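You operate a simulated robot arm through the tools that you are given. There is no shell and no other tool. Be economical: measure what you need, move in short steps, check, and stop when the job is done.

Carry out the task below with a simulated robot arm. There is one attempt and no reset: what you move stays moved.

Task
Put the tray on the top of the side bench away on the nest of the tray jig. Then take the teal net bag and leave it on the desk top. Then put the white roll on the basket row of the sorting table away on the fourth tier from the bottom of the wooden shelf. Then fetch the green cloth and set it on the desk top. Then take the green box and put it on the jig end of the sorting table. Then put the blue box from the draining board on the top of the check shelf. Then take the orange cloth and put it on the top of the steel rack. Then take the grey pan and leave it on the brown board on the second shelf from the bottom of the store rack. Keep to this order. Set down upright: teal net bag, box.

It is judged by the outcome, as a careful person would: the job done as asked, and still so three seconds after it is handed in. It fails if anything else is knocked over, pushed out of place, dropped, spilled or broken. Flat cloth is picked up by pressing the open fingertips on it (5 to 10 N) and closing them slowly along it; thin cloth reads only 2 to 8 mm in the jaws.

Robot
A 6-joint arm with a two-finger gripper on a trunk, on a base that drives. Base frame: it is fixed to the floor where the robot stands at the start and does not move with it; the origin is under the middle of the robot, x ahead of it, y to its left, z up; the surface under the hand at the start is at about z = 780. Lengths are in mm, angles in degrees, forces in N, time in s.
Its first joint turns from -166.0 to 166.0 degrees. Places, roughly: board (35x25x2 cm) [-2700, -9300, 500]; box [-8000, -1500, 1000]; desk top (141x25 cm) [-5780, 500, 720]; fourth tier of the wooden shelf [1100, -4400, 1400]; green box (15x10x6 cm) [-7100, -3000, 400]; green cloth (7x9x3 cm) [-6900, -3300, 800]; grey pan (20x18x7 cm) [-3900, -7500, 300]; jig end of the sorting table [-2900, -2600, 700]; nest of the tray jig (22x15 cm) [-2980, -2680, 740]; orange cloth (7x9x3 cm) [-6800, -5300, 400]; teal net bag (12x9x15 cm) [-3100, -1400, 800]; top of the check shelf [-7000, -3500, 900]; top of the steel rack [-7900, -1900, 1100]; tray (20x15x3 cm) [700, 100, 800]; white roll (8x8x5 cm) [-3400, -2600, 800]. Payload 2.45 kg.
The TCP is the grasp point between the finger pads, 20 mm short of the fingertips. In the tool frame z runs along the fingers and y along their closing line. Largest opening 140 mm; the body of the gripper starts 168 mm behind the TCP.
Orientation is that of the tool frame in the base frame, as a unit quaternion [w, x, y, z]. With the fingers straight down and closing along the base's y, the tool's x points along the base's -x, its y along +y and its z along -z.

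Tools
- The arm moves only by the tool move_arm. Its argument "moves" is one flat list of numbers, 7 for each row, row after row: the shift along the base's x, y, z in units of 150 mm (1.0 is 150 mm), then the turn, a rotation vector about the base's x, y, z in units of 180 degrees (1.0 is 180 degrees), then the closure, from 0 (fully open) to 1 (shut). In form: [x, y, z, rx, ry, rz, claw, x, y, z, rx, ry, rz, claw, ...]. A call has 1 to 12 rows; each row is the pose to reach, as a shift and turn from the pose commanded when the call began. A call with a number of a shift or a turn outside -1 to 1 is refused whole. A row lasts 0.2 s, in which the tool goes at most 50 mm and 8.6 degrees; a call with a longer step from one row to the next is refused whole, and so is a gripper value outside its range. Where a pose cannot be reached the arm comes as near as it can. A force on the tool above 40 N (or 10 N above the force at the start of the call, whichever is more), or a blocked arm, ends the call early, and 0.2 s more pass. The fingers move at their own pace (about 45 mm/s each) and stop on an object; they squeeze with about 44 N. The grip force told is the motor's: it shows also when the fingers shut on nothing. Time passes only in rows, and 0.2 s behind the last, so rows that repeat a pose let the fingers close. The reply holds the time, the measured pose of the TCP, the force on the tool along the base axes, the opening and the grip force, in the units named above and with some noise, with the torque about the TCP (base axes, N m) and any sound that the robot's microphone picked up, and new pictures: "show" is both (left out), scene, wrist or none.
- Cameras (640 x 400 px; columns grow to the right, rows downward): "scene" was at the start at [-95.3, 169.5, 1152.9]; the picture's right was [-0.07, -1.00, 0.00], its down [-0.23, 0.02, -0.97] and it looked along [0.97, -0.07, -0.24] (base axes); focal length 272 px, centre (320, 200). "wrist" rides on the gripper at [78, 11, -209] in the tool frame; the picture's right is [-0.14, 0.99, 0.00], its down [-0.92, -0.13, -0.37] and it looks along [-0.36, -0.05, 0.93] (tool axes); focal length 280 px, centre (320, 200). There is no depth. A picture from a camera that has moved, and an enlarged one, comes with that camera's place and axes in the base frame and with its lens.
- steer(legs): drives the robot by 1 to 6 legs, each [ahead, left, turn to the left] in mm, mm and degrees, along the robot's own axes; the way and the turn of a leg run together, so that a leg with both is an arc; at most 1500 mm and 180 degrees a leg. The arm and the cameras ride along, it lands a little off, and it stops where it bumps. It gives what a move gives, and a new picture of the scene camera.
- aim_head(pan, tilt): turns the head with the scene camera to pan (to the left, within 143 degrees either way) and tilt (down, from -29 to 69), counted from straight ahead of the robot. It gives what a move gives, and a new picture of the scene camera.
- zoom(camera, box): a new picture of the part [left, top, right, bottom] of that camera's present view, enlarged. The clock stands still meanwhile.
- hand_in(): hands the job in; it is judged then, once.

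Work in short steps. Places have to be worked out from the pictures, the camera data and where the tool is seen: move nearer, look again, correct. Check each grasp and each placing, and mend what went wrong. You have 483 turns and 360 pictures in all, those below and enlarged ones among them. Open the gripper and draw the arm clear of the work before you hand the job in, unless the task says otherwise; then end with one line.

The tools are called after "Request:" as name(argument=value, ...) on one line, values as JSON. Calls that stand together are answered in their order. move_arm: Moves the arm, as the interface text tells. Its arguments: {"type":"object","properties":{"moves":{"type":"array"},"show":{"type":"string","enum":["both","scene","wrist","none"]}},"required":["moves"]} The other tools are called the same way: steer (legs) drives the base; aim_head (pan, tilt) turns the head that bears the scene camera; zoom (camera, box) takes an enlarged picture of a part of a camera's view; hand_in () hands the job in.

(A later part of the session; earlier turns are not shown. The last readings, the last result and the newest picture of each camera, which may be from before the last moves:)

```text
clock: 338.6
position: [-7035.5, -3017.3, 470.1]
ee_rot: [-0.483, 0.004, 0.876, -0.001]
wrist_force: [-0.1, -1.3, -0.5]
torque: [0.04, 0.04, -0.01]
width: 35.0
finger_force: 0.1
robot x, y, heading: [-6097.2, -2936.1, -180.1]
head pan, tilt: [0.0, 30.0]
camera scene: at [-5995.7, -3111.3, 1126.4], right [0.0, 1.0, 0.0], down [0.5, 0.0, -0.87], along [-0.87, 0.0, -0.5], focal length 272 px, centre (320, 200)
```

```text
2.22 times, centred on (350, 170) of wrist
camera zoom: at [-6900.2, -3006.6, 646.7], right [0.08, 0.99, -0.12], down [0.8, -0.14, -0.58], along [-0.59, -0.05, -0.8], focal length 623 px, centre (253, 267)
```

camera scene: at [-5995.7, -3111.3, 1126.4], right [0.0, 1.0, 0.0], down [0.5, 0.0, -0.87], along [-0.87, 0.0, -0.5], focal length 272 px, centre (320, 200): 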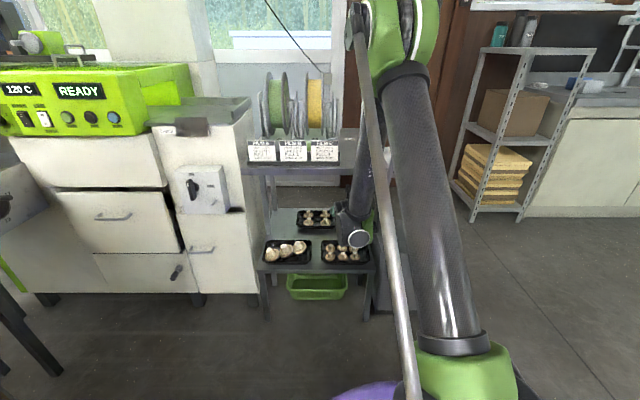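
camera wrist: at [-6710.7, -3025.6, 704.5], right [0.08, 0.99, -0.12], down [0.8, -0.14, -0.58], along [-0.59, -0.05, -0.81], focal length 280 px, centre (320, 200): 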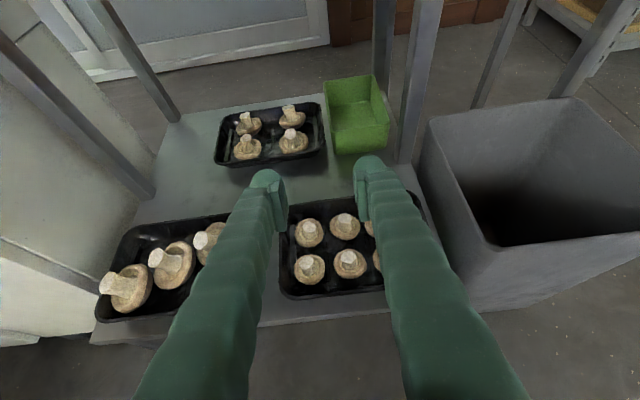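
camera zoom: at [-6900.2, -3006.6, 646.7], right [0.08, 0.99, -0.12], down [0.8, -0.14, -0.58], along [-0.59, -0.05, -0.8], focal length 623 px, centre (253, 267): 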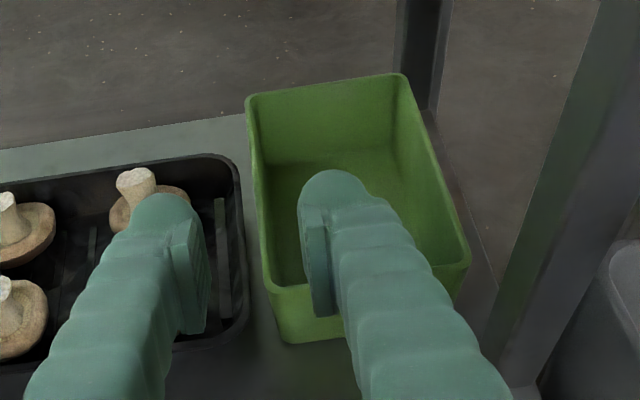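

Well aligned (wall y≈-3015, front wall x≈-7053). I'll narrow the jaws, advance 50 mm, lower to z≈433 and pinch.

Request:
move_arm(moves=[-0.1, 0.01, 0, 0, 0, 0, 0.82, -0.2, 0.01, 0, 0, 0, 0, 0.82, -0.33, 0.01, 0, 0, 0, 0, 0.82, -0.33, 0.01, -0.1, 0, 0, 0, 0.82, -0.33, 0.01, -0.18, 0, 0, 0, 0.82, -0.33, 0.01, -0.24, 0, 0, 0, 0.82, -0.33, 0.01, -0.24, 0, 0, 0, 0.82], show="none")

Request:
zoom(camera="wrist", box=[220, 80, 480, 260])

```text
clock: 340.2
position: [-7084.3, -3016.5, 434.4]
ee_rot: [-0.482, 0.004, 0.876, 0.0]
wrist_force: [-0.2, 0.3, -0.9]
torque: [-0.01, -0.01, 0.0]
width: 25.0
finger_force: 0.0
robot x, y, heading: [-6095.2, -2939.8, -180.1]
head pan, tilt: [0.0, 30.0]
```

```text
2.22 times, centred on (350, 170) of wrist
camera zoom: at [-6949.9, -3004.9, 610.8], right [0.08, 0.99, -0.12], down [0.8, -0.14, -0.58], along [-0.59, -0.05, -0.8], focal length 623 px, centre (253, 267)
```

zoom: 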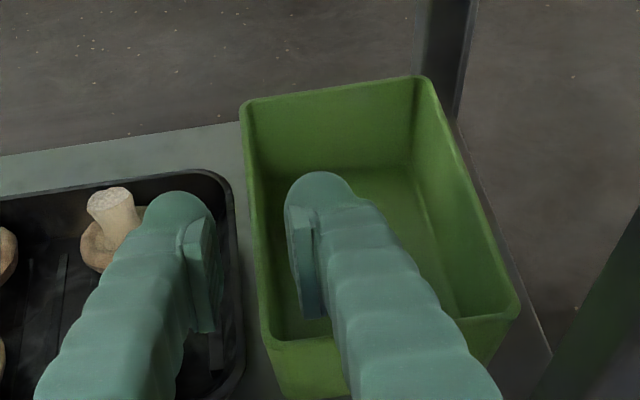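

Request:
move_arm(moves=[0, 0, -0.03, 0, 0, 0, 0.82, 0, 0, -0.03, 0, 0, 0, 0.9, 0, 0, -0.03, 0, 0, 0, 1, 0, 0, -0.03, 0, 0, 0, 1, 0, 0, -0.03, 0, 0, 0, 1], show="none")

Request:
zoom(camera="wrist", box=[220, 80, 480, 260])

```text
clock: 341.4
position: [-7085.4, -3014.3, 430.4]
ee_rot: [-0.483, 0.004, 0.875, -0.001]
wrist_force: [0.3, 0.2, -0.3]
torque: [-0.01, 0.0, 0.02]
width: 0.0
finger_force: 29.2
robot x, y, heading: [-6097.5, -2936.5, -179.7]
head pan, tilt: [0.0, 30.0]
```

```text
2.22 times, centred on (350, 170) of wrist
camera zoom: at [-6949.5, -3004.6, 606.6], right [0.08, 0.99, -0.12], down [0.8, -0.14, -0.58], along [-0.59, -0.05, -0.8], focal length 623 px, centre (253, 267)
```

zoom: 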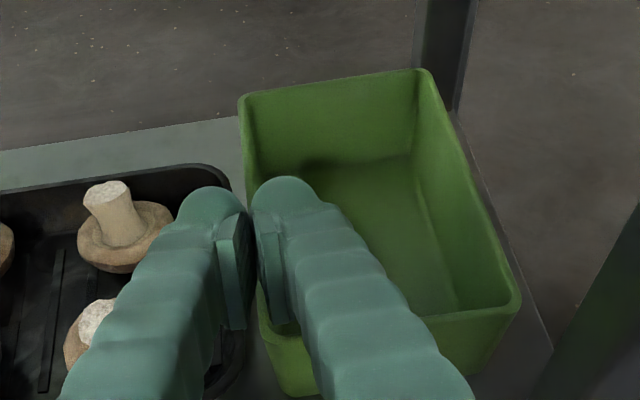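

The fingers closed above the rim, so the rim must be lower (≈395–400). I'll reopen, move 15 mm deeper, lower to ~409 and close again.

Request:
move_arm(moves=[0, 0, 0, 0, 0, 0, 0.82, 0, 0, 0, 0, 0, 0, 0.82, -0.06, 0, 0, 0, 0, 0, 0.82, -0.1, 0, -0.05, 0, 0, 0, 0.82, -0.1, 0, -0.1, 0, 0, 0, 0.82, -0.1, 0, -0.14, 0, 0, 0, 0.82, -0.1, 0, -0.14, 0, 0, 0, 0.9, -0.1, 0, -0.14, 0, 0, 0, 1, -0.1, 0, -0.14, 0, 0, 0, 1, -0.1, 0, -0.14, 0, 0, 0, 1], show="none")

Request:
zoom(camera="wrist", box=[220, 80, 480, 260])

```text
clock: 343.6
position: [-7100.5, -3016.7, 407.1]
ee_rot: [-0.483, 0.004, 0.876, 0.0]
wrist_force: [0.5, -0.1, 0.3]
torque: [0.16, -0.02, 0.05]
width: 5.9
finger_force: 31.6
robot x, y, heading: [-6094.9, -2934.2, -180.0]
head pan, tilt: [0.0, 30.0]
```

```text
2.22 times, centred on (350, 170) of wrist
camera zoom: at [-6965.3, -3006.2, 585.0], right [0.08, 0.99, -0.12], down [0.8, -0.14, -0.58], along [-0.59, -0.05, -0.8], focal length 623 px, centre (253, 267)
```

zoom: 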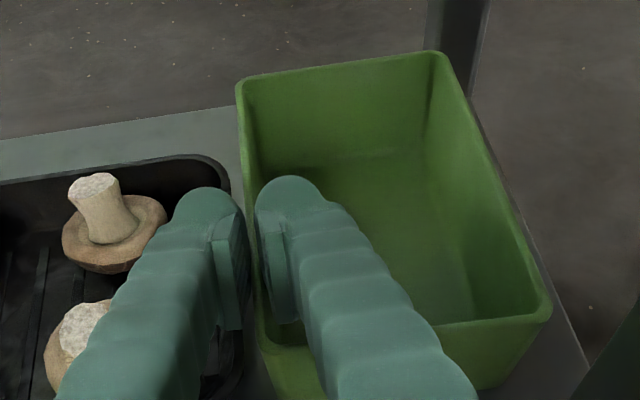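

The wall is caught (5.9 mm). I'll raise it slightly, slide it 85 mm forward and set it down.

Request:
move_arm(moves=[0, 0, 0.04, 0, 0, 0, 1, 0.1, 0, 0.06, 0, 0, 0, 1, 0.2, 0, 0.06, 0, 0, 0, 1, 0.3, 0, 0.06, 0, 0, 0, 1, 0.4, 0, 0.06, 0, 0, 0, 1, 0.5, 0, 0.06, 0, 0, 0, 1, 0.57, 0, 0.06, 0, 0, 0, 1, 0.57, 0, 0.06, 0, 0, 0, 1], show="wrist")

```text
clock: 345.4
position: [-7043.2, -3020.8, 437.3]
ee_rot: [-0.482, 0.004, 0.876, 0.0]
wrist_force: [-0.2, -0.4, -0.5]
torque: [0.0, -0.08, 0.0]
width: 6.3
finger_force: 32.0
out of reach, approached as far as the arm can: row 4, 5, 6, 7, 8
robot x, y, heading: [-6096.0, -2938.4, -180.1]
head pan, tilt: [0.0, 30.0]
camera wrist: at [-6908.9, -3009.3, 615.1], right [0.08, 0.99, -0.12], down [0.8, -0.14, -0.58], along [-0.59, -0.05, -0.81], focal length 280 px, centre (320, 200)
```

wrist: 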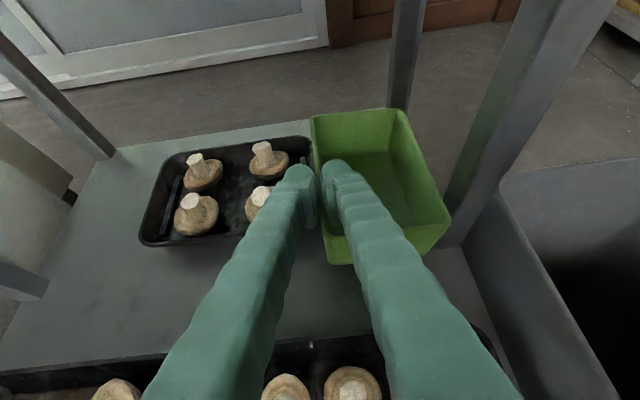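

It's already held in the air and stable. I'll raise 45 mm to clear the mushrooms and check the hold.

Request:
move_arm(moves=[0, -0.02, 0.1, 0, 0, 0, 1, 0, -0.03, 0.2, 0, 0, 0, 1, 0, -0.03, 0.32, 0, 0, 0, 1, 0, -0.03, 0.32, 0, 0, 0, 1], show="wrist")

```text
clock: 346.4
position: [-7044.4, -3026.9, 489.6]
ee_rot: [-0.482, 0.004, 0.876, 0.0]
wrist_force: [0.1, 0.7, 0.0]
torque: [-0.04, -0.05, -0.02]
width: 6.0
finger_force: 31.9
robot x, y, heading: [-6092.0, -2937.6, -180.1]
head pan, tilt: [0.0, 30.0]
camera wrist: at [-6909.5, -3014.5, 666.3], right [0.08, 0.99, -0.12], down [0.8, -0.14, -0.58], along [-0.59, -0.05, -0.8], focal length 280 px, centre (320, 200)
```

wrist: 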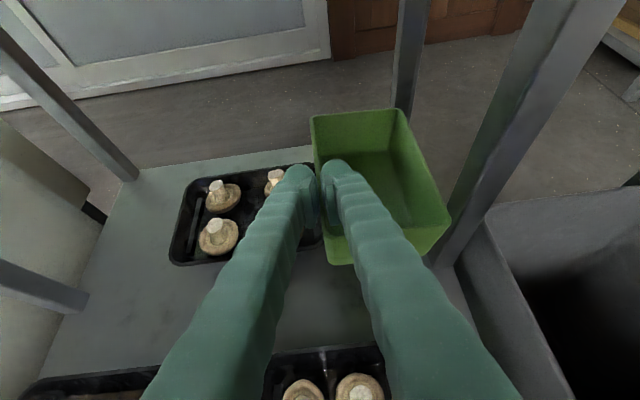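

Held steady. I'll back the base out 400 mm.

Request:
steer(legs=[[-400, 12, 0]])

Request:
zoom(camera="wrist", box=[0, 0, 640, 400])

```text
clock: 348.1
position: [-6818.8, -3036.0, 489.9]
ee_rot: [-0.483, -0.005, 0.875, -0.004]
wrist_force: [0.7, 0.3, -1.2]
torque: [-0.03, -0.05, -0.02]
width: 5.9
finger_force: 31.8
robot x, y, heading: [-5872.6, -2927.7, -179.0]
head pan, tilt: [0.0, 30.0]
stopped in leg 1: the robot was blocked; the commanded pose is now the measured one
camera scene: at [-5769.0, -3100.5, 1126.5], right [-0.02, 1.0, 0.0], down [0.5, 0.01, -0.87], along [-0.87, -0.02, -0.5], focal length 272 px, centre (320, 200)
```

scene: 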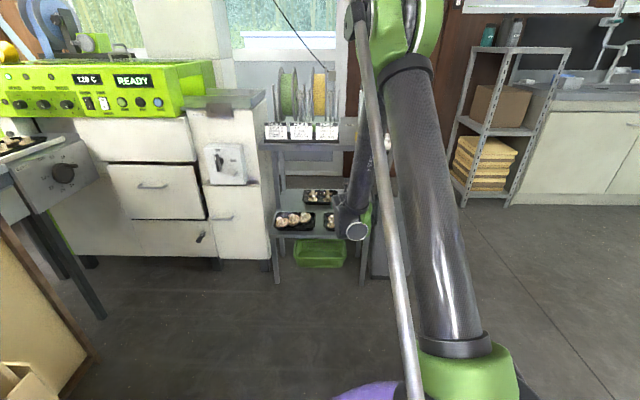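

```text
1.00 times, centred on (320, 200) of wrist (not enlarged: the box is as wide or as high as the picture)
camera zoom: at [-6684.4, -3022.7, 666.6], right [0.06, 0.99, -0.12], down [0.81, -0.12, -0.58], along [-0.59, -0.06, -0.8], focal length 280 px, centre (320, 200)
```

zoom: 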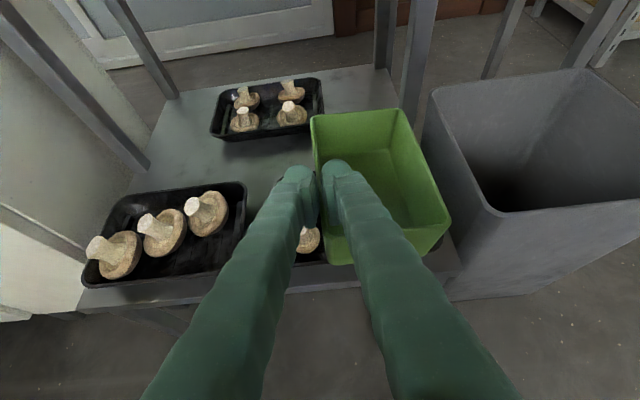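

Something behind blocked the base, probably the basket stack. I'll ease forward, raise and retract the arm instead, then look behind.

Request:
steer(legs=[[15, 0, 0]])

Request:
move_arm(moves=[0, 0, 0.2, 0, 0, 0, 1, 0, 0, 0.4, 0, 0, 0, 1, 0, 0, 0.6, 0, 0, 0, 1, 0.2, 0, 0.8, 0, 0, 0, 1, 0.45, 0, 0.9, 0, 0, 0, 1, 0.7, 0, 0.95, 0, 0, 0, 1, 0.95, 0, 1, 0, 0, 0, 1], show="wrist")

Request:
aim_head(pan=143, tilt=35)

```text
clock: 348.9
position: [-6832.4, -3037.4, 489.8]
ee_rot: [-0.483, -0.005, 0.876, -0.004]
wrist_force: [1.0, 0.1, -1.7]
torque: [-0.03, -0.03, 0.02]
width: 5.9
finger_force: 32.1
robot x, y, heading: [-5888.4, -2928.3, -178.7]
head pan, tilt: [0.0, 30.0]
camera scene: at [-5783.6, -3100.8, 1126.4], right [-0.02, 1.0, 0.0], down [0.5, 0.01, -0.87], along [-0.87, -0.02, -0.5], focal length 272 px, centre (320, 200)
```

scene: 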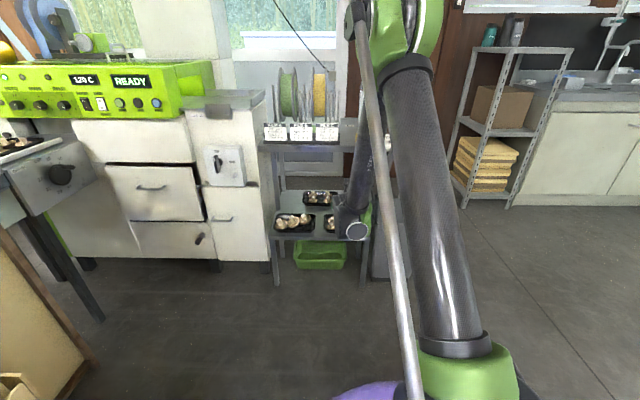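

```text
clock: 350.5
position: [-6693.9, -3036.9, 638.7]
ee_rot: [-0.483, -0.005, 0.876, -0.004]
wrist_force: [0.0, 0.1, -1.5]
torque: [-0.03, -0.06, -0.01]
width: 6.0
finger_force: 31.9
robot x, y, heading: [-5889.5, -2928.4, -178.9]
head pan, tilt: [0.0, 30.0]
camera wrist: at [-6558.9, -3023.5, 815.8], right [0.06, 0.99, -0.12], down [0.8, -0.12, -0.58], along [-0.59, -0.06, -0.8], focal length 280 px, centre (320, 200)
```

wrist: 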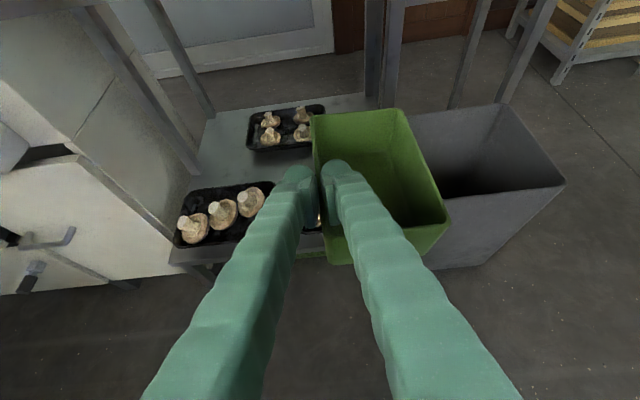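

```text
clock: 352.8
position: [-6693.7, -3036.1, 638.7]
ee_rot: [-0.483, -0.005, 0.876, -0.005]
wrist_force: [0.5, 0.1, -1.8]
torque: [-0.06, -0.08, -0.01]
width: 6.0
finger_force: 31.9
robot x, y, heading: [-5892.4, -2928.2, -178.6]
head pan, tilt: [143.0, 35.0]
camera scene: at [-5621.7, -3150.3, 1118.7], right [-0.58, -0.81, 0.0], down [-0.47, 0.34, -0.82], along [0.66, -0.48, -0.57], focal length 272 px, centre (320, 200)
```

scene: 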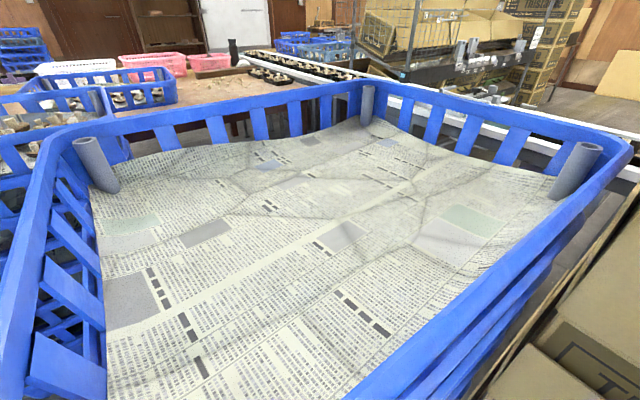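

The mast only just touched the basket stack; it looks undisturbed. I'll move off diagonally, raise the box to a travel height, and take it along the known route.

Request:
steer(legs=[[30, -650, -1.2]])

Request:
move_arm(moves=[0.15, 0, 0.25, 0, 0, 0, 1, 0.3, 0, 0.5, 0, 0, 0, 1, 0.45, 0, 0.75, 0, 0, 0, 1, 0.6, 0, 1, 0, 0, 0, 1], show="none")

Request:
move_arm(moves=[0.15, 0, 0.25, 0, 0, 0, 1, 0.3, 0.05, 0.5, 0, 0, 0, 1, 0.45, 0.1, 0.75, 0, 0, 0, 1, 0.6, 0.15, 1, 0, 0, 0, 1], show="wrist")

```text
clock: 356.3
position: [-6727.9, -2369.7, 637.6]
ee_rot: [-0.483, 0.014, 0.876, 0.006]
wrist_force: [-0.3, 0.3, -0.8]
torque: [-0.02, -0.06, 0.02]
width: 6.0
finger_force: 32.4
robot x, y, heading: [-5918.2, -2294.6, 178.7]
head pan, tilt: [143.0, 35.0]
camera scene: at [-5661.9, -2527.6, 1118.7], right [-0.62, -0.79, 0.0], down [-0.45, 0.35, -0.82], along [0.64, -0.51, -0.57], focal length 272 px, centre (320, 200)
```

scene: 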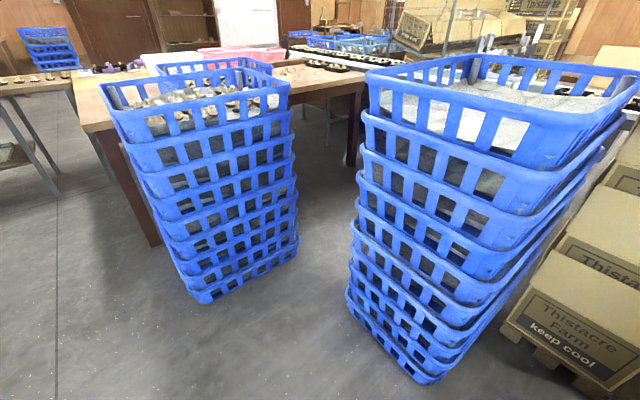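

```text
clock: 357.3
position: [-6640.9, -2369.5, 790.5]
ee_rot: [-0.482, 0.013, 0.876, 0.004]
wrist_force: [-0.8, -0.4, -1.4]
torque: [-0.03, -0.08, -0.01]
width: 5.8
finger_force: 32.2
robot x, y, heading: [-5919.2, -2294.4, 179.1]
head pan, tilt: [143.0, 35.0]
```

```text
clock: 358.3
position: [-6552.3, -2345.3, 942.2]
ee_rot: [-0.483, 0.013, 0.875, 0.005]
wrist_force: [-1.0, 0.0, -1.2]
torque: [-0.06, -0.07, 0.03]
width: 6.1
finger_force: 32.2
robot x, y, heading: [-5919.0, -2294.5, 178.8]
head pan, tilt: [143.0, 35.0]
camera wrist: at [-6416.1, -2337.8, 1119.0], right [0.1, 0.99, -0.12], down [0.8, -0.15, -0.58], along [-0.59, -0.04, -0.8], focal length 280 px, centre (320, 200)
```

wrist: 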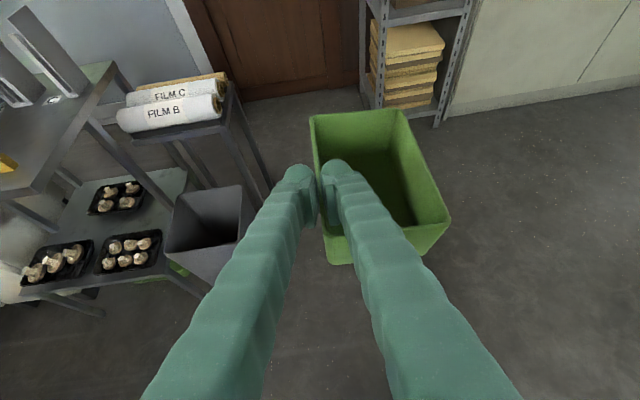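

Both stacks look fine and the box is held well. Driving back to the front of the sorting table.

Request:
steer(legs=[[-610, -1042, 0.5], [-610, -1042, 0], [-1100, -110, 0], [-1350, 0, 0]])

Request:
aim_head(pan=20, tilt=20)

```text
clock: 372.7
position: [-4763.6, -297.8, 940.2]
ee_rot: [-0.483, 0.012, 0.876, 0.004]
wrist_force: [-0.4, 0.5, -1.1]
torque: [-0.07, -0.03, -0.02]
width: 6.1
finger_force: 32.4
robot x, y, heading: [-4134.0, -247.3, 178.9]
head pan, tilt: [143.0, 35.0]
stopped in leg 3: the robot was blocked; the commanded pose is now the measured one
camera scene: at [-3873.9, -478.8, 1118.6], right [-0.62, -0.79, 0.0], down [-0.45, 0.35, -0.82], along [0.65, -0.5, -0.57], focal length 272 px, centre (320, 200)
```

scene: 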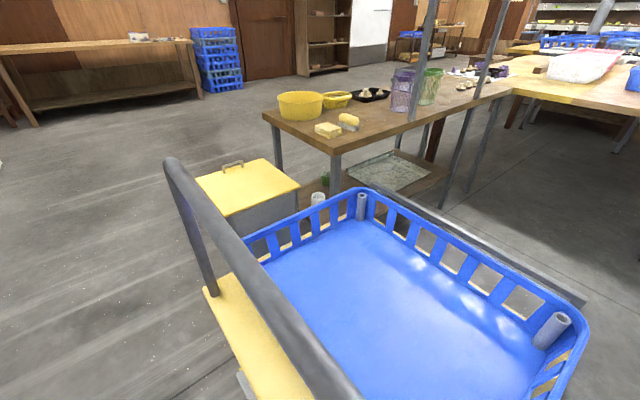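

```text
clock: 374.7
position: [-4765.4, -299.8, 941.4]
ee_rot: [-0.483, 0.013, 0.876, 0.005]
wrist_force: [0.1, 1.0, -0.8]
torque: [-0.06, -0.08, 0.02]
width: 6.0
finger_force: 31.8
robot x, y, heading: [-4130.5, -246.6, 179.2]
head pan, tilt: [20.0, 20.0]
camera scene: at [-4031.3, -454.9, 1142.5], right [-0.33, 0.95, 0.0], down [0.32, 0.11, -0.94], along [-0.89, -0.31, -0.34], focal length 272 px, centre (320, 200)
```

scene: 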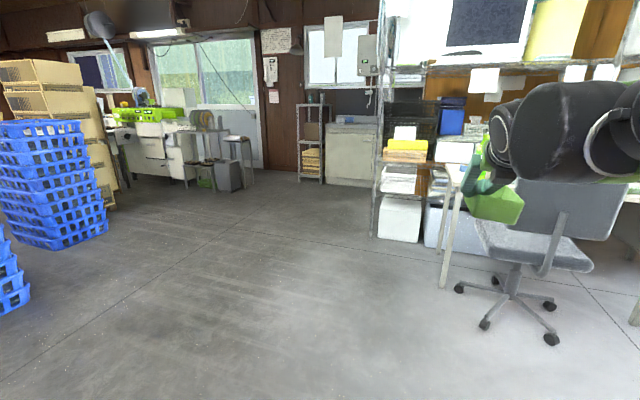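

I drifted close to the cart and touched it. I'll move to y≈-70 and continue.

Request:
steer(legs=[[20, -185, 0.8], [-950, 0, 0], [-950, 0, 0]])

Request:
aim_head(pan=5, tilt=22)

```text
clock: 385.4
position: [-2880.7, -119.5, 941.1]
ee_rot: [-0.483, 0.001, 0.876, -0.002]
wrist_force: [0.3, -0.5, -1.5]
torque: [-0.06, -0.05, -0.03]
width: 6.0
finger_force: 32.3
robot x, y, heading: [-2252.2, -49.8, -179.8]
head pan, tilt: [20.0, 20.0]
camera scene: at [-2144.6, -256.8, 1142.5], right [-0.35, 0.94, 0.0], down [0.32, 0.12, -0.94], along [-0.88, -0.33, -0.34], focal length 272 px, centre (320, 200)
```

scene: 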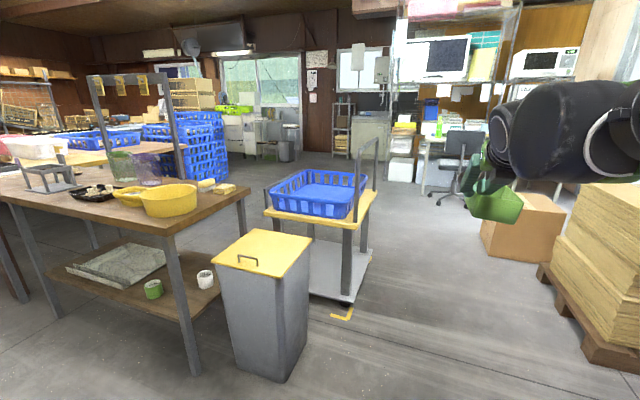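

```text
clock: 386.2
position: [-2880.8, -120.6, 941.1]
ee_rot: [-0.484, 0.002, 0.875, -0.001]
wrist_force: [0.2, 0.5, -1.2]
torque: [-0.07, -0.04, 0.01]
width: 6.2
finger_force: 32.0
robot x, y, heading: [-2248.4, -51.6, -179.6]
head pan, tilt: [5.0, 22.0]
camera scene: at [-2149.7, -233.2, 1139.2], right [-0.09, 1.0, 0.0], down [0.37, 0.04, -0.93], along [-0.92, -0.09, -0.37], focal length 272 px, centre (320, 200)
```

scene: 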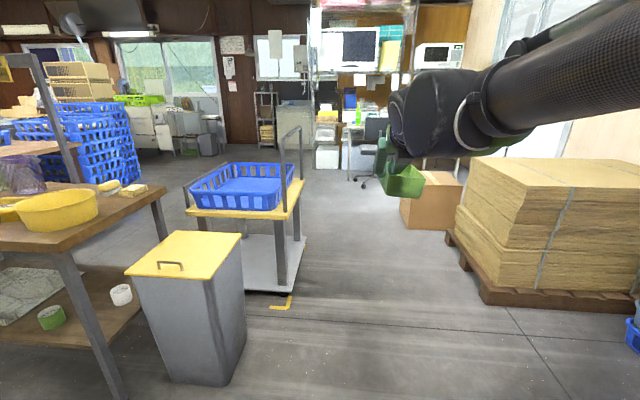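

I'll retract the arm a bit to clear the table items, then strafe to the jig end.

Request:
move_arm(moves=[0.2, 0, 0.1, 0, 0, 0, 1, 0.4, 0, 0.2, 0, 0, 0, 1, 0.6, 0, 0.3, 0, 0, 0, 1, 0.8, 0, 0.4, 0, 0, 0, 1, 0.9, 0, 0.4, 0, 0, 0, 1], show="none")

Request:
steer(legs=[[0, 1300, 0], [0, 1250, 0]])

```text
clock: 387.4
position: [-2745.8, -119.8, 1004.0]
ee_rot: [-0.483, 0.001, 0.875, -0.001]
wrist_force: [0.1, -0.6, -0.6]
torque: [-0.06, -0.05, 0.01]
width: 6.0
finger_force: 32.2
robot x, y, heading: [-2250.6, -50.1, -179.8]
head pan, tilt: [5.0, 22.0]
```

```text
clock: 399.8
position: [-2808.5, -2641.1, 1003.9]
ee_rot: [-0.483, 0.019, 0.875, 0.008]
wrist_force: [0.6, 0.4, -0.3]
torque: [-0.05, -0.06, -0.01]
width: 6.1
finger_force: 32.6
robot x, y, heading: [-2309.1, -2596.3, 178.0]
head pan, tilt: [5.0, 22.0]
camera scene: at [-2217.2, -2779.4, 1139.2], right [-0.05, 1.0, 0.0], down [0.37, 0.02, -0.93], along [-0.93, -0.05, -0.37], focal length 272 px, centre (320, 200)
```

scene: 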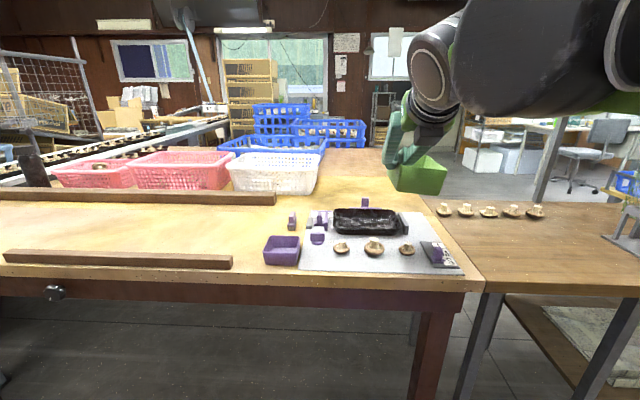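

Request:
zoom(camera="wrist", box=[0, 0, 640, 400])

Request:
zoom(camera="scene", box=[230, 150, 490, 300])

```text
1.00 times, centred on (320, 200) of wrist (not enlarged: the box is as wide or as high as the picture)
camera zoom: at [-2672.9, -2634.8, 1179.8], right [0.12, 0.99, -0.12], down [0.8, -0.16, -0.58], along [-0.59, -0.03, -0.8], focal length 280 px, centre (320, 200)
```

zoom: 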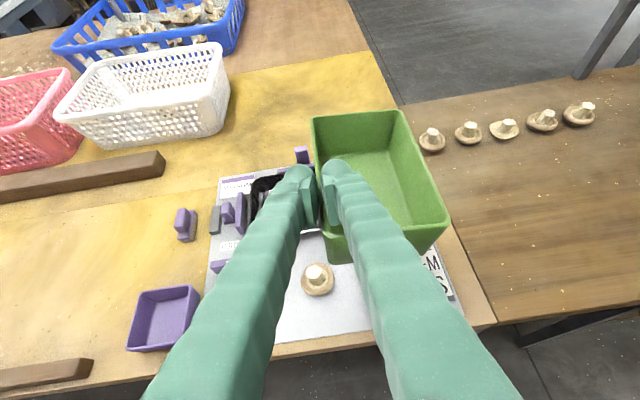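

```text
2.46 times, centred on (360, 225) of scene
camera zoom: at [-2217.2, -2779.4, 1139.2], right [-0.05, 1.0, 0.0], down [0.37, 0.02, -0.93], along [-0.93, -0.05, -0.37], focal length 671 px, centre (222, 138)
```

zoom: 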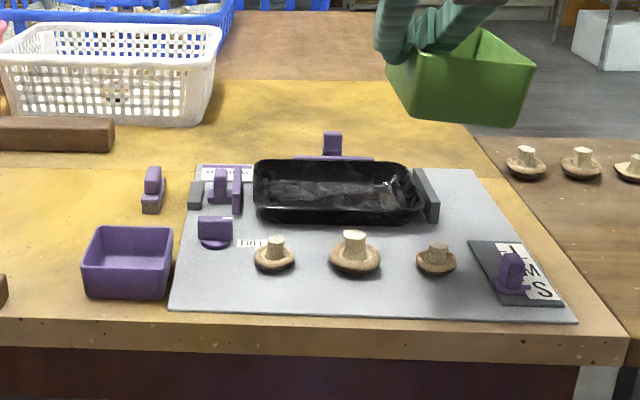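

Request:
zoom(camera="scene", box=[370, 130, 470, 210])

```text
5.00 times, centred on (420, 170) of scene
camera zoom: at [-2217.2, -2779.4, 1139.2], right [-0.05, 1.0, 0.0], down [0.37, 0.02, -0.93], along [-0.93, -0.05, -0.37], focal length 1362 px, centre (-180, 350)
```

zoom: 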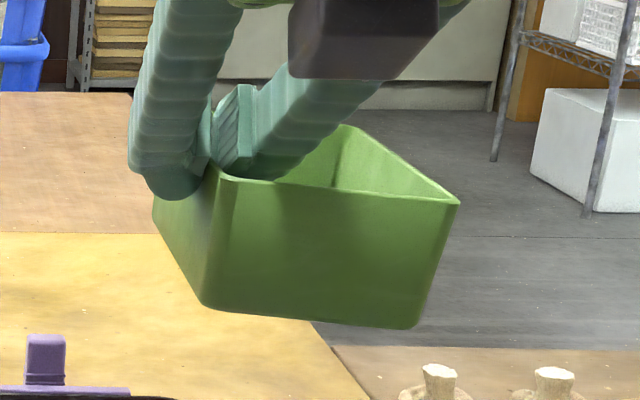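

The box droops about 5.5° in roll, with its bottom 64 mm below the TCP. The free spot on the jig end is right of the right fence, centred about (-3015,-2490). I'll square up, level the roll, and move above it.

Request:
steer(legs=[[0, 0, 2]])

Request:
move_arm(moves=[-0.25, 0.2, -0.05, 0.01, 0, 0, 1, -0.5, 0.4, -0.1, 0.02, 0, 0, 1, -0.75, 0.6, -0.2, 0.03, 0, 0, 1, -1, 0.8, -0.3, 0.03, 0, 0, 1], show="none")

```text
clock: 400.6
position: [-2805.7, -2657.6, 1002.3]
ee_rot: [-0.483, 0.004, 0.875, 0.0]
wrist_force: [-0.3, 0.1, -1.5]
torque: [-0.05, -0.04, 0.01]
width: 5.8
finger_force: 31.9
robot x, y, heading: [-2312.4, -2593.1, 180.3]
head pan, tilt: [5.0, 22.0]
camera scene: at [-2210.8, -2776.1, 1139.2], right [-0.09, 1.0, 0.0], down [0.37, 0.03, -0.93], along [-0.92, -0.08, -0.37], focal length 272 px, centre (320, 200)
```

scene: 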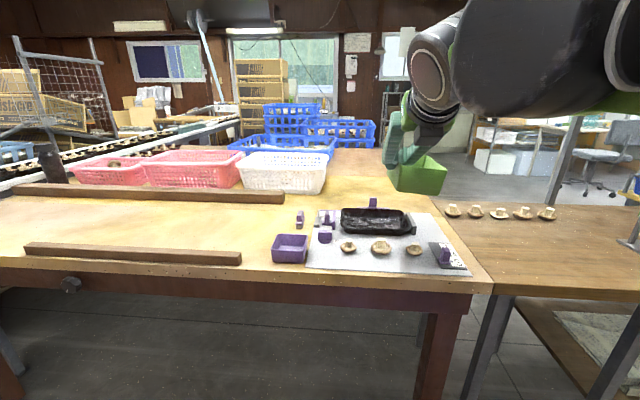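

```text
refused: row 3 steps farther than a row can; nothing moved
```

Request:
move_arm(moves=[-0.2, 0.15, -0.05, 0.01, 0, 0, 1, -0.4, 0.3, -0.1, 0.02, 0, 0, 1, -0.6, 0.45, -0.15, 0.03, 0, 0, 1, -0.8, 0.6, -0.25, 0.03, 0, 0, 1, -1, 0.8, -0.35, 0.03, 0, 0, 1])

Request:
zoom(camera="scene", box=[330, 140, 490, 280])

```text
clock: 401.8
position: [-2954.9, -2574.3, 949.4]
ee_rot: [-0.483, -0.006, 0.874, 0.054]
wrist_force: [-0.5, 0.3, -1.5]
torque: [-0.07, -0.03, -0.02]
width: 6.1
finger_force: 32.2
out of reach, approached as far as the arm can: row 4, 5
robot x, y, heading: [-2309.9, -2591.0, 180.1]
head pan, tilt: [5.0, 22.0]
camera scene: at [-2210.7, -2776.1, 1139.2], right [-0.09, 1.0, 0.0], down [0.37, 0.03, -0.93], along [-0.92, -0.08, -0.37], focal length 272 px, centre (320, 200)
camera wrist: at [-2819.8, -2587.8, 1125.7], right [0.12, 0.99, -0.02], down [0.8, -0.1, -0.6], along [-0.59, 0.05, -0.8], focal length 280 px, centre (320, 200)
```

scene: 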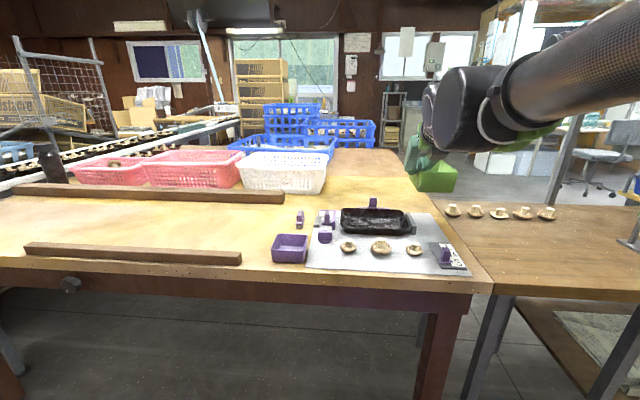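
wrist: 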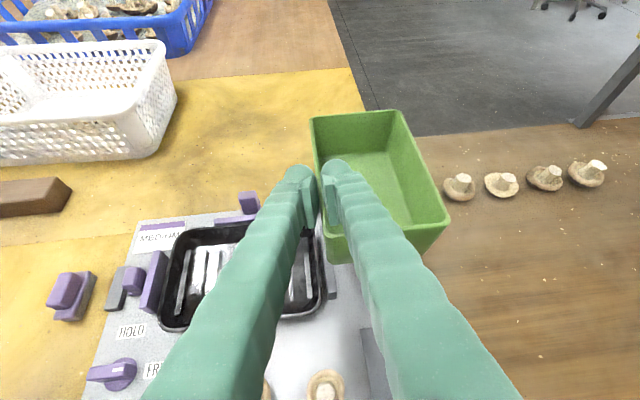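

```text
2.86 times, centred on (410, 210) of scene
camera zoom: at [-2210.7, -2776.1, 1139.2], right [-0.09, 1.0, 0.0], down [0.37, 0.03, -0.93], along [-0.92, -0.08, -0.37], focal length 778 px, centre (63, 171)
```

zoom: 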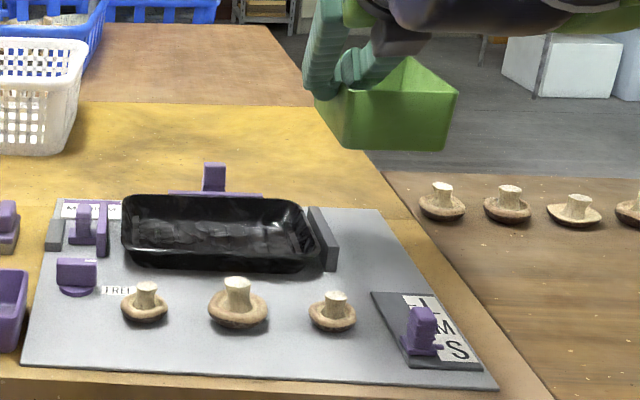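

The roll is level now. The arm is near a joint limit sideways, so I'll shift the base 42 mm right and 20 mm ahead, then lower.

Request:
steer(legs=[[20, -42, 0]])

Request:
move_arm(moves=[0, 0, -0.2, 0, 0, 0, 1, 0, 0, -0.4, 0, 0, 0, 1, 0, 0, -0.6, 0, 0, 0, 1, 0, 0, -0.75, 0, 0, 0, 1])

Request:
zoom(camera="scene", box=[330, 140, 490, 280])

```text
clock: 402.7
position: [-2974.6, -2532.2, 949.4]
ee_rot: [-0.483, -0.005, 0.874, 0.054]
wrist_force: [0.3, -0.4, -1.1]
torque: [-0.05, -0.1, 0.0]
width: 6.1
finger_force: 32.1
robot x, y, heading: [-2332.1, -2552.6, 179.8]
head pan, tilt: [5.0, 22.0]
camera scene: at [-2230.4, -2733.5, 1139.2], right [-0.09, 1.0, 0.0], down [0.37, 0.03, -0.93], along [-0.92, -0.08, -0.37], focal length 272 px, centre (320, 200)
```

scene: 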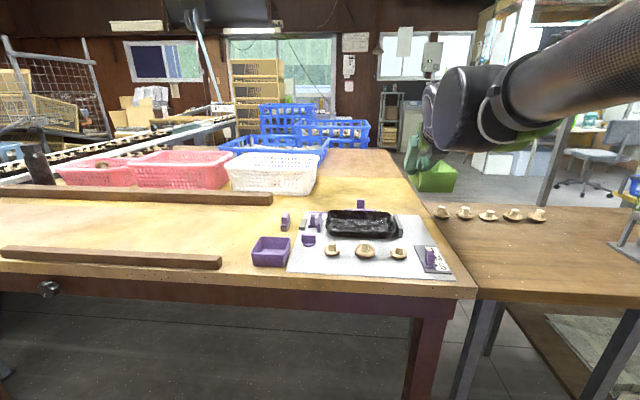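

```text
clock: 403.7
position: [-2972.5, -2534.6, 835.8]
ee_rot: [-0.484, -0.004, 0.873, 0.054]
wrist_force: [0.1, 0.1, -1.5]
torque: [-0.05, -0.09, 0.02]
width: 6.0
finger_force: 31.8
robot x, y, heading: [-2328.4, -2552.3, 180.1]
head pan, tilt: [5.0, 22.0]
camera scene: at [-2230.4, -2733.5, 1139.2], right [-0.09, 1.0, 0.0], down [0.37, 0.03, -0.93], along [-0.92, -0.08, -0.37], focal length 272 px, centre (320, 200)
camera wrist: at [-2838.1, -2546.1, 1011.8], right [0.12, 0.99, -0.02], down [0.8, -0.1, -0.6], along [-0.59, 0.05, -0.8], focal length 280 px, centre (320, 200)
```

scene: 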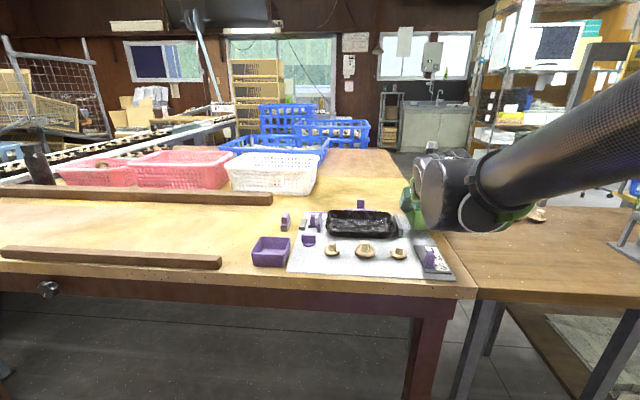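
wrist: 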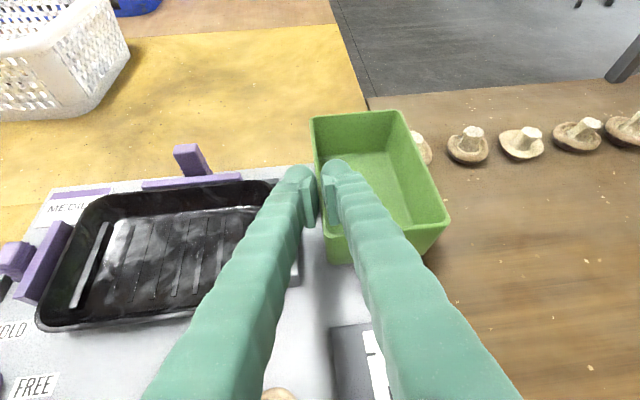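

```text
2.86 times, centred on (410, 210) of scene
camera zoom: at [-2230.4, -2733.5, 1139.2], right [-0.09, 1.0, 0.0], down [0.37, 0.03, -0.93], along [-0.92, -0.08, -0.37], focal length 778 px, centre (63, 171)
```

zoom: 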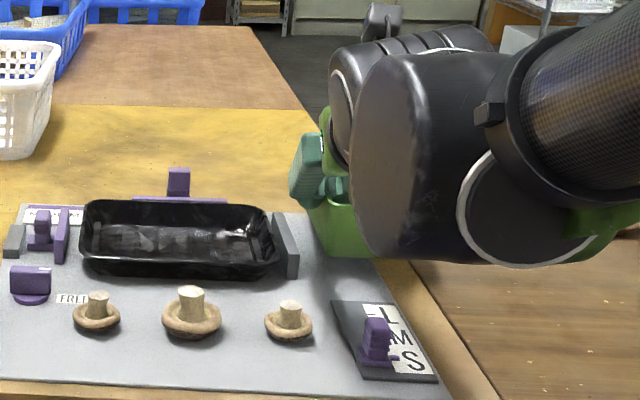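

Position looks right beside the fence. I'll lower gently to contact.

Request:
move_arm(moves=[0, 0, -0.08, 0, 0, 0, 1, 0, 0, -0.14, 0, 0, 0, 1, 0, 0, -0.18, 0, 0, 0, 1, 0, 0, -0.21, 0, 0, 0, 1, 0, 0, -0.24, 0, 0, 0, 1, 0, 0, -0.26, 0, 0, 0, 1], show="wrist")

```text
clock: 405.1
position: [-2975.8, -2533.0, 799.4]
ee_rot: [-0.485, -0.005, 0.873, 0.053]
wrist_force: [2.3, -2.0, 16.4]
torque: [-0.12, -0.7, -0.06]
width: 6.1
finger_force: 31.5
robot x, y, heading: [-2330.0, -2550.8, 180.1]
head pan, tilt: [5.0, 22.0]
stopped in row 6: the force on the tool passed its limit at 42 N (the readings are from after the stop); the commanded pose is now the measured one
camera wrist: at [-2839.4, -2545.5, 975.7], right [0.12, 0.99, -0.02], down [0.79, -0.1, -0.6], along [-0.6, 0.05, -0.8], focal length 280 px, centre (320, 200)
```

wrist: 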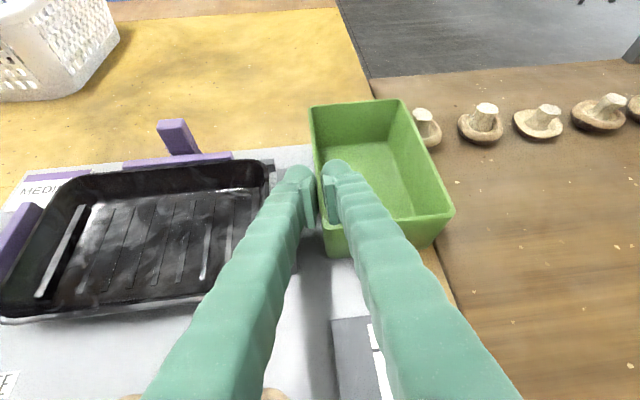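

Request:
move_arm(moves=[0, 0, 0, 0, 0, 0, 0.95, 0, 0, 0, 0, 0, 0, 0.89, 0, 0, 0, 0, 0, 0, 0.88, 0, 0, 0, 0, 0, 0, 0.88, 0, 0, 0.1, 0, 0, 0, 0.88, 0, 0, 0.25, 0, 0, 0, 0.88, 0, 0, 0.5, 0, 0, 0, 0.88, 0.1, 0, 0.8, 0, 0, 0, 0.88, 0.3, 0, 1, 0, 0, 0, 0.88])

Request:
zoom(camera="wrist", box=[200, 60, 500, 280])

```text
clock: 407.1
position: [-2927.9, -2533.1, 948.3]
ee_rot: [-0.485, -0.006, 0.873, 0.053]
wrist_force: [-0.9, 0.1, 0.3]
torque: [-0.02, -0.04, -0.01]
width: 16.8
finger_force: 0.0
robot x, y, heading: [-2327.7, -2548.8, 180.2]
head pan, tilt: [5.0, 22.0]
camera scene: at [-2230.5, -2733.5, 1139.2], right [-0.09, 1.0, 0.0], down [0.37, 0.03, -0.93], along [-0.92, -0.08, -0.37], focal length 272 px, centre (320, 200)
camera wrist: at [-2791.7, -2546.1, 1124.6], right [0.12, 0.99, -0.02], down [0.79, -0.1, -0.6], along [-0.6, 0.05, -0.8], focal length 280 px, centre (320, 200)
```

scene: 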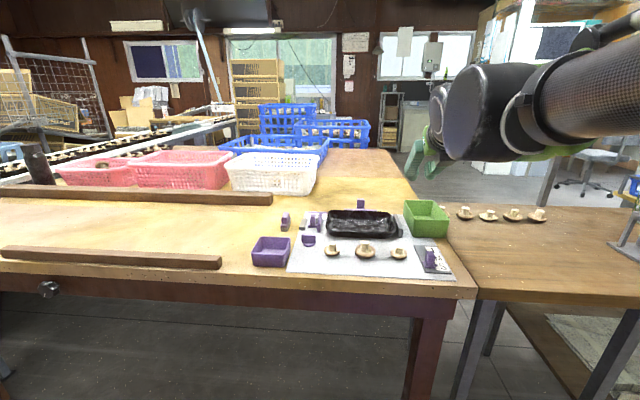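
wrist: 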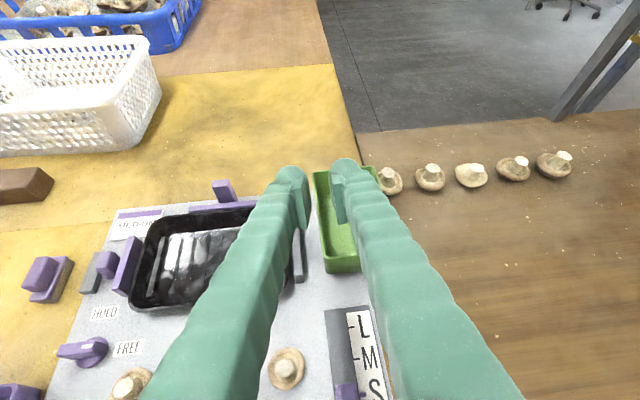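

```text
1.82 times, centred on (350, 170) of wrist
camera zoom: at [-2791.7, -2546.1, 1124.6], right [0.12, 0.99, -0.02], down [0.79, -0.1, -0.6], along [-0.6, 0.05, -0.8], focal length 510 px, centre (266, 254)
```

zoom: 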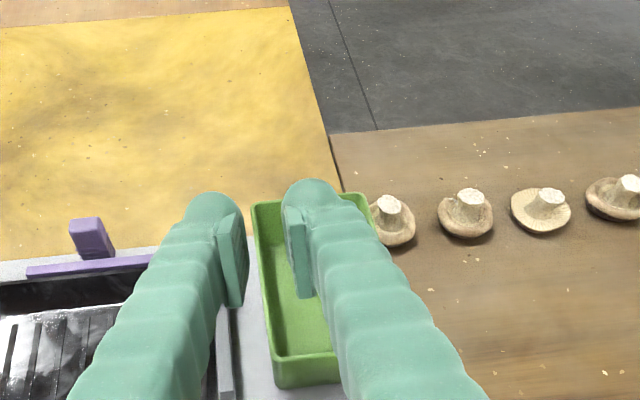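

Request:
zoom(camera="scene", box=[290, 170, 530, 290])

```text
2.67 times, centred on (410, 230) of scene
camera zoom: at [-2230.5, -2733.5, 1139.2], right [-0.09, 1.0, 0.0], down [0.37, 0.03, -0.93], along [-0.92, -0.08, -0.37], focal length 726 px, centre (80, 120)
```

zoom: 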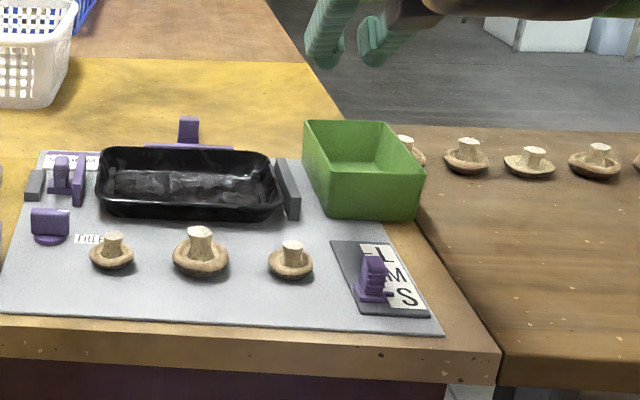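

The green box stands upright on the jig end. I'll back off, restore the tool-down pose, and head for the blue box on the draining board.

Request:
steer(legs=[[-250, 0, 0]])

Request:
move_arm(moves=[0, 0, 0.05, -0.01, -0.04, 0, 0.6, 0, 0, 0.1, -0.02, -0.08, 0, 0.4, 0, 0, 0.15, -0.03, -0.12, 0, 0.4, 0.1, 0, 0.2, -0.03, -0.16, 0, 0.4, 0.2, 0, 0.25, -0.03, -0.2, 0, 0.4, 0.3, 0, 0.3, -0.03, -0.24, 0, 0.4, 0.4, 0, 0.35, -0.03, -0.28, 0, 0.4, 0.5, 0, 0.4, -0.03, -0.321, 0, 0.4], show="none")

Request:
move_arm(moves=[0, 0, 0, 0, 0, -0.045, 0.4, 0, 0, 0, 0, 0, -0.09, 0.4, 0, 0, 0, 0, 0, -0.135, 0.4, 0, 0, 0, 0, 0, -0.18, 0.4, 0, 0, 0, 0, 0, -0.225, 0.4, 0, 0, 0, 0, 0, -0.27, 0.4, 0, 0, 0, 0, 0, -0.315, 0.4, 0, 0, 0, 0, 0, -0.36, 0.4, 0, 0, 0, 0, 0, -0.405, 0.4, 0, 0, 0, 0, 0, -0.45, 0.4, 0, 0, 0, 0, 0, -0.495, 0.4], show="none")

Request:
move_arm(moves=[0, 0, 0, 0, 0, -0.045, 0.4, 0, 0, 0, 0, 0, -0.09, 0.4, 0, 0, 0, 0, 0, -0.135, 0.4, 0, 0, 0, 0, 0, -0.18, 0.4, 0, 0, 0, 0, 0, -0.225, 0.4, 0, 0, 0, 0, 0, -0.27, 0.4, 0, 0, 0, 0, 0, -0.315, 0.4, 0, 0, 0, 0, 0, -0.36, 0.4, 0, 0, 0, 0, 0, -0.405, 0.4, 0, 0, 0, 0, 0, -0.45, 0.4, 0, 0, 0, 0, 0, -0.495, 0.4], show="none")

```text
clock: 408.9
position: [-2680.6, -2530.9, 949.0]
ee_rot: [-0.485, -0.002, 0.873, 0.055]
wrist_force: [-0.4, -0.2, -0.8]
torque: [0.01, 0.0, 0.0]
width: 17.0
finger_force: 0.1
robot x, y, heading: [-2082.6, -2549.4, 179.4]
head pan, tilt: [5.0, 22.0]
camera scene: at [-1983.9, -2735.0, 1139.2], right [-0.08, 1.0, 0.0], down [0.37, 0.03, -0.93], along [-0.92, -0.07, -0.37], focal length 272 px, centre (320, 200)
```

scene: 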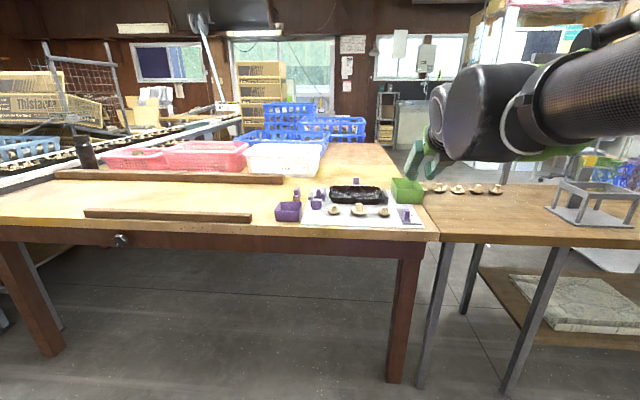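

```text
clock: 410.7
position: [-2599.9, -2591.6, 1008.2]
ee_rot: [-0.004, 0.013, 1.0, 0.02]
wrist_force: [0.8, -0.5, -0.3]
torque: [-0.06, 0.02, 0.0]
width: 84.1
finger_force: 0.0
out of reach, approached as far as the arm can: row 1, 2, 3, 4, 5, 6, 7, 8
robot x, y, heading: [-2081.4, -2551.0, 179.8]
head pan, tilt: [5.0, 22.0]
```

```text
clock: 413.1
position: [-2600.2, -2591.4, 1008.2]
ee_rot: [0.004, 0.697, 0.717, 0.007]
wrist_force: [0.5, 0.2, -0.6]
torque: [0.0, -0.01, -0.02]
width: 84.2
finger_force: 0.0
robot x, y, heading: [-2082.0, -2553.7, 179.5]
head pan, tilt: [5.0, 22.0]
```

```text
clock: 415.5
position: [-2600.6, -2592.6, 1007.6]
ee_rot: [0.008, 1.0, 0.022, 0.002]
wrist_force: [0.1, -0.3, -0.1]
torque: [0.04, -0.01, 0.01]
width: 84.2
finger_force: 0.0
robot x, y, heading: [-2083.3, -2552.2, 179.5]
head pan, tilt: [5.0, 22.0]
```

Request:
steer(legs=[[-80, -1236, 0], [-80, -1220, 0.5], [1150, 0, 0], [1250, 0, 0]])

```text
clock: 438.9
position: [-4730.9, 19.9, 1007.8]
ee_rot: [0.008, 1.0, -0.002, 0.002]
wrist_force: [0.8, -0.4, -0.2]
torque: [0.01, 0.03, 0.0]
width: 83.6
finger_force: 0.1
robot x, y, heading: [-4212.2, 34.0, 176.9]
head pan, tilt: [5.0, 22.0]
camera scene: at [-4122.2, -152.5, 1139.2], right [-0.03, 1.0, 0.0], down [0.37, 0.01, -0.93], along [-0.93, -0.03, -0.37], focal length 272 px, centre (320, 200)
```

scene: 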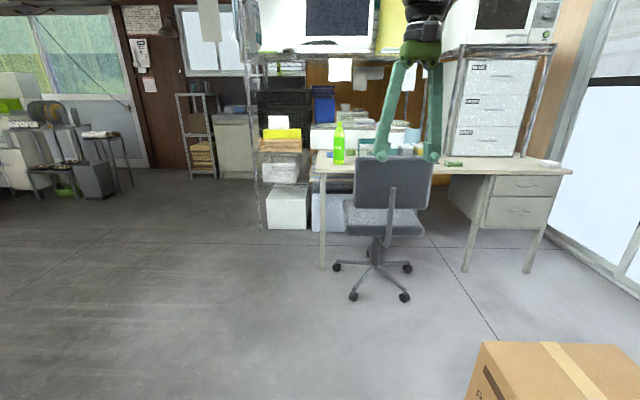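

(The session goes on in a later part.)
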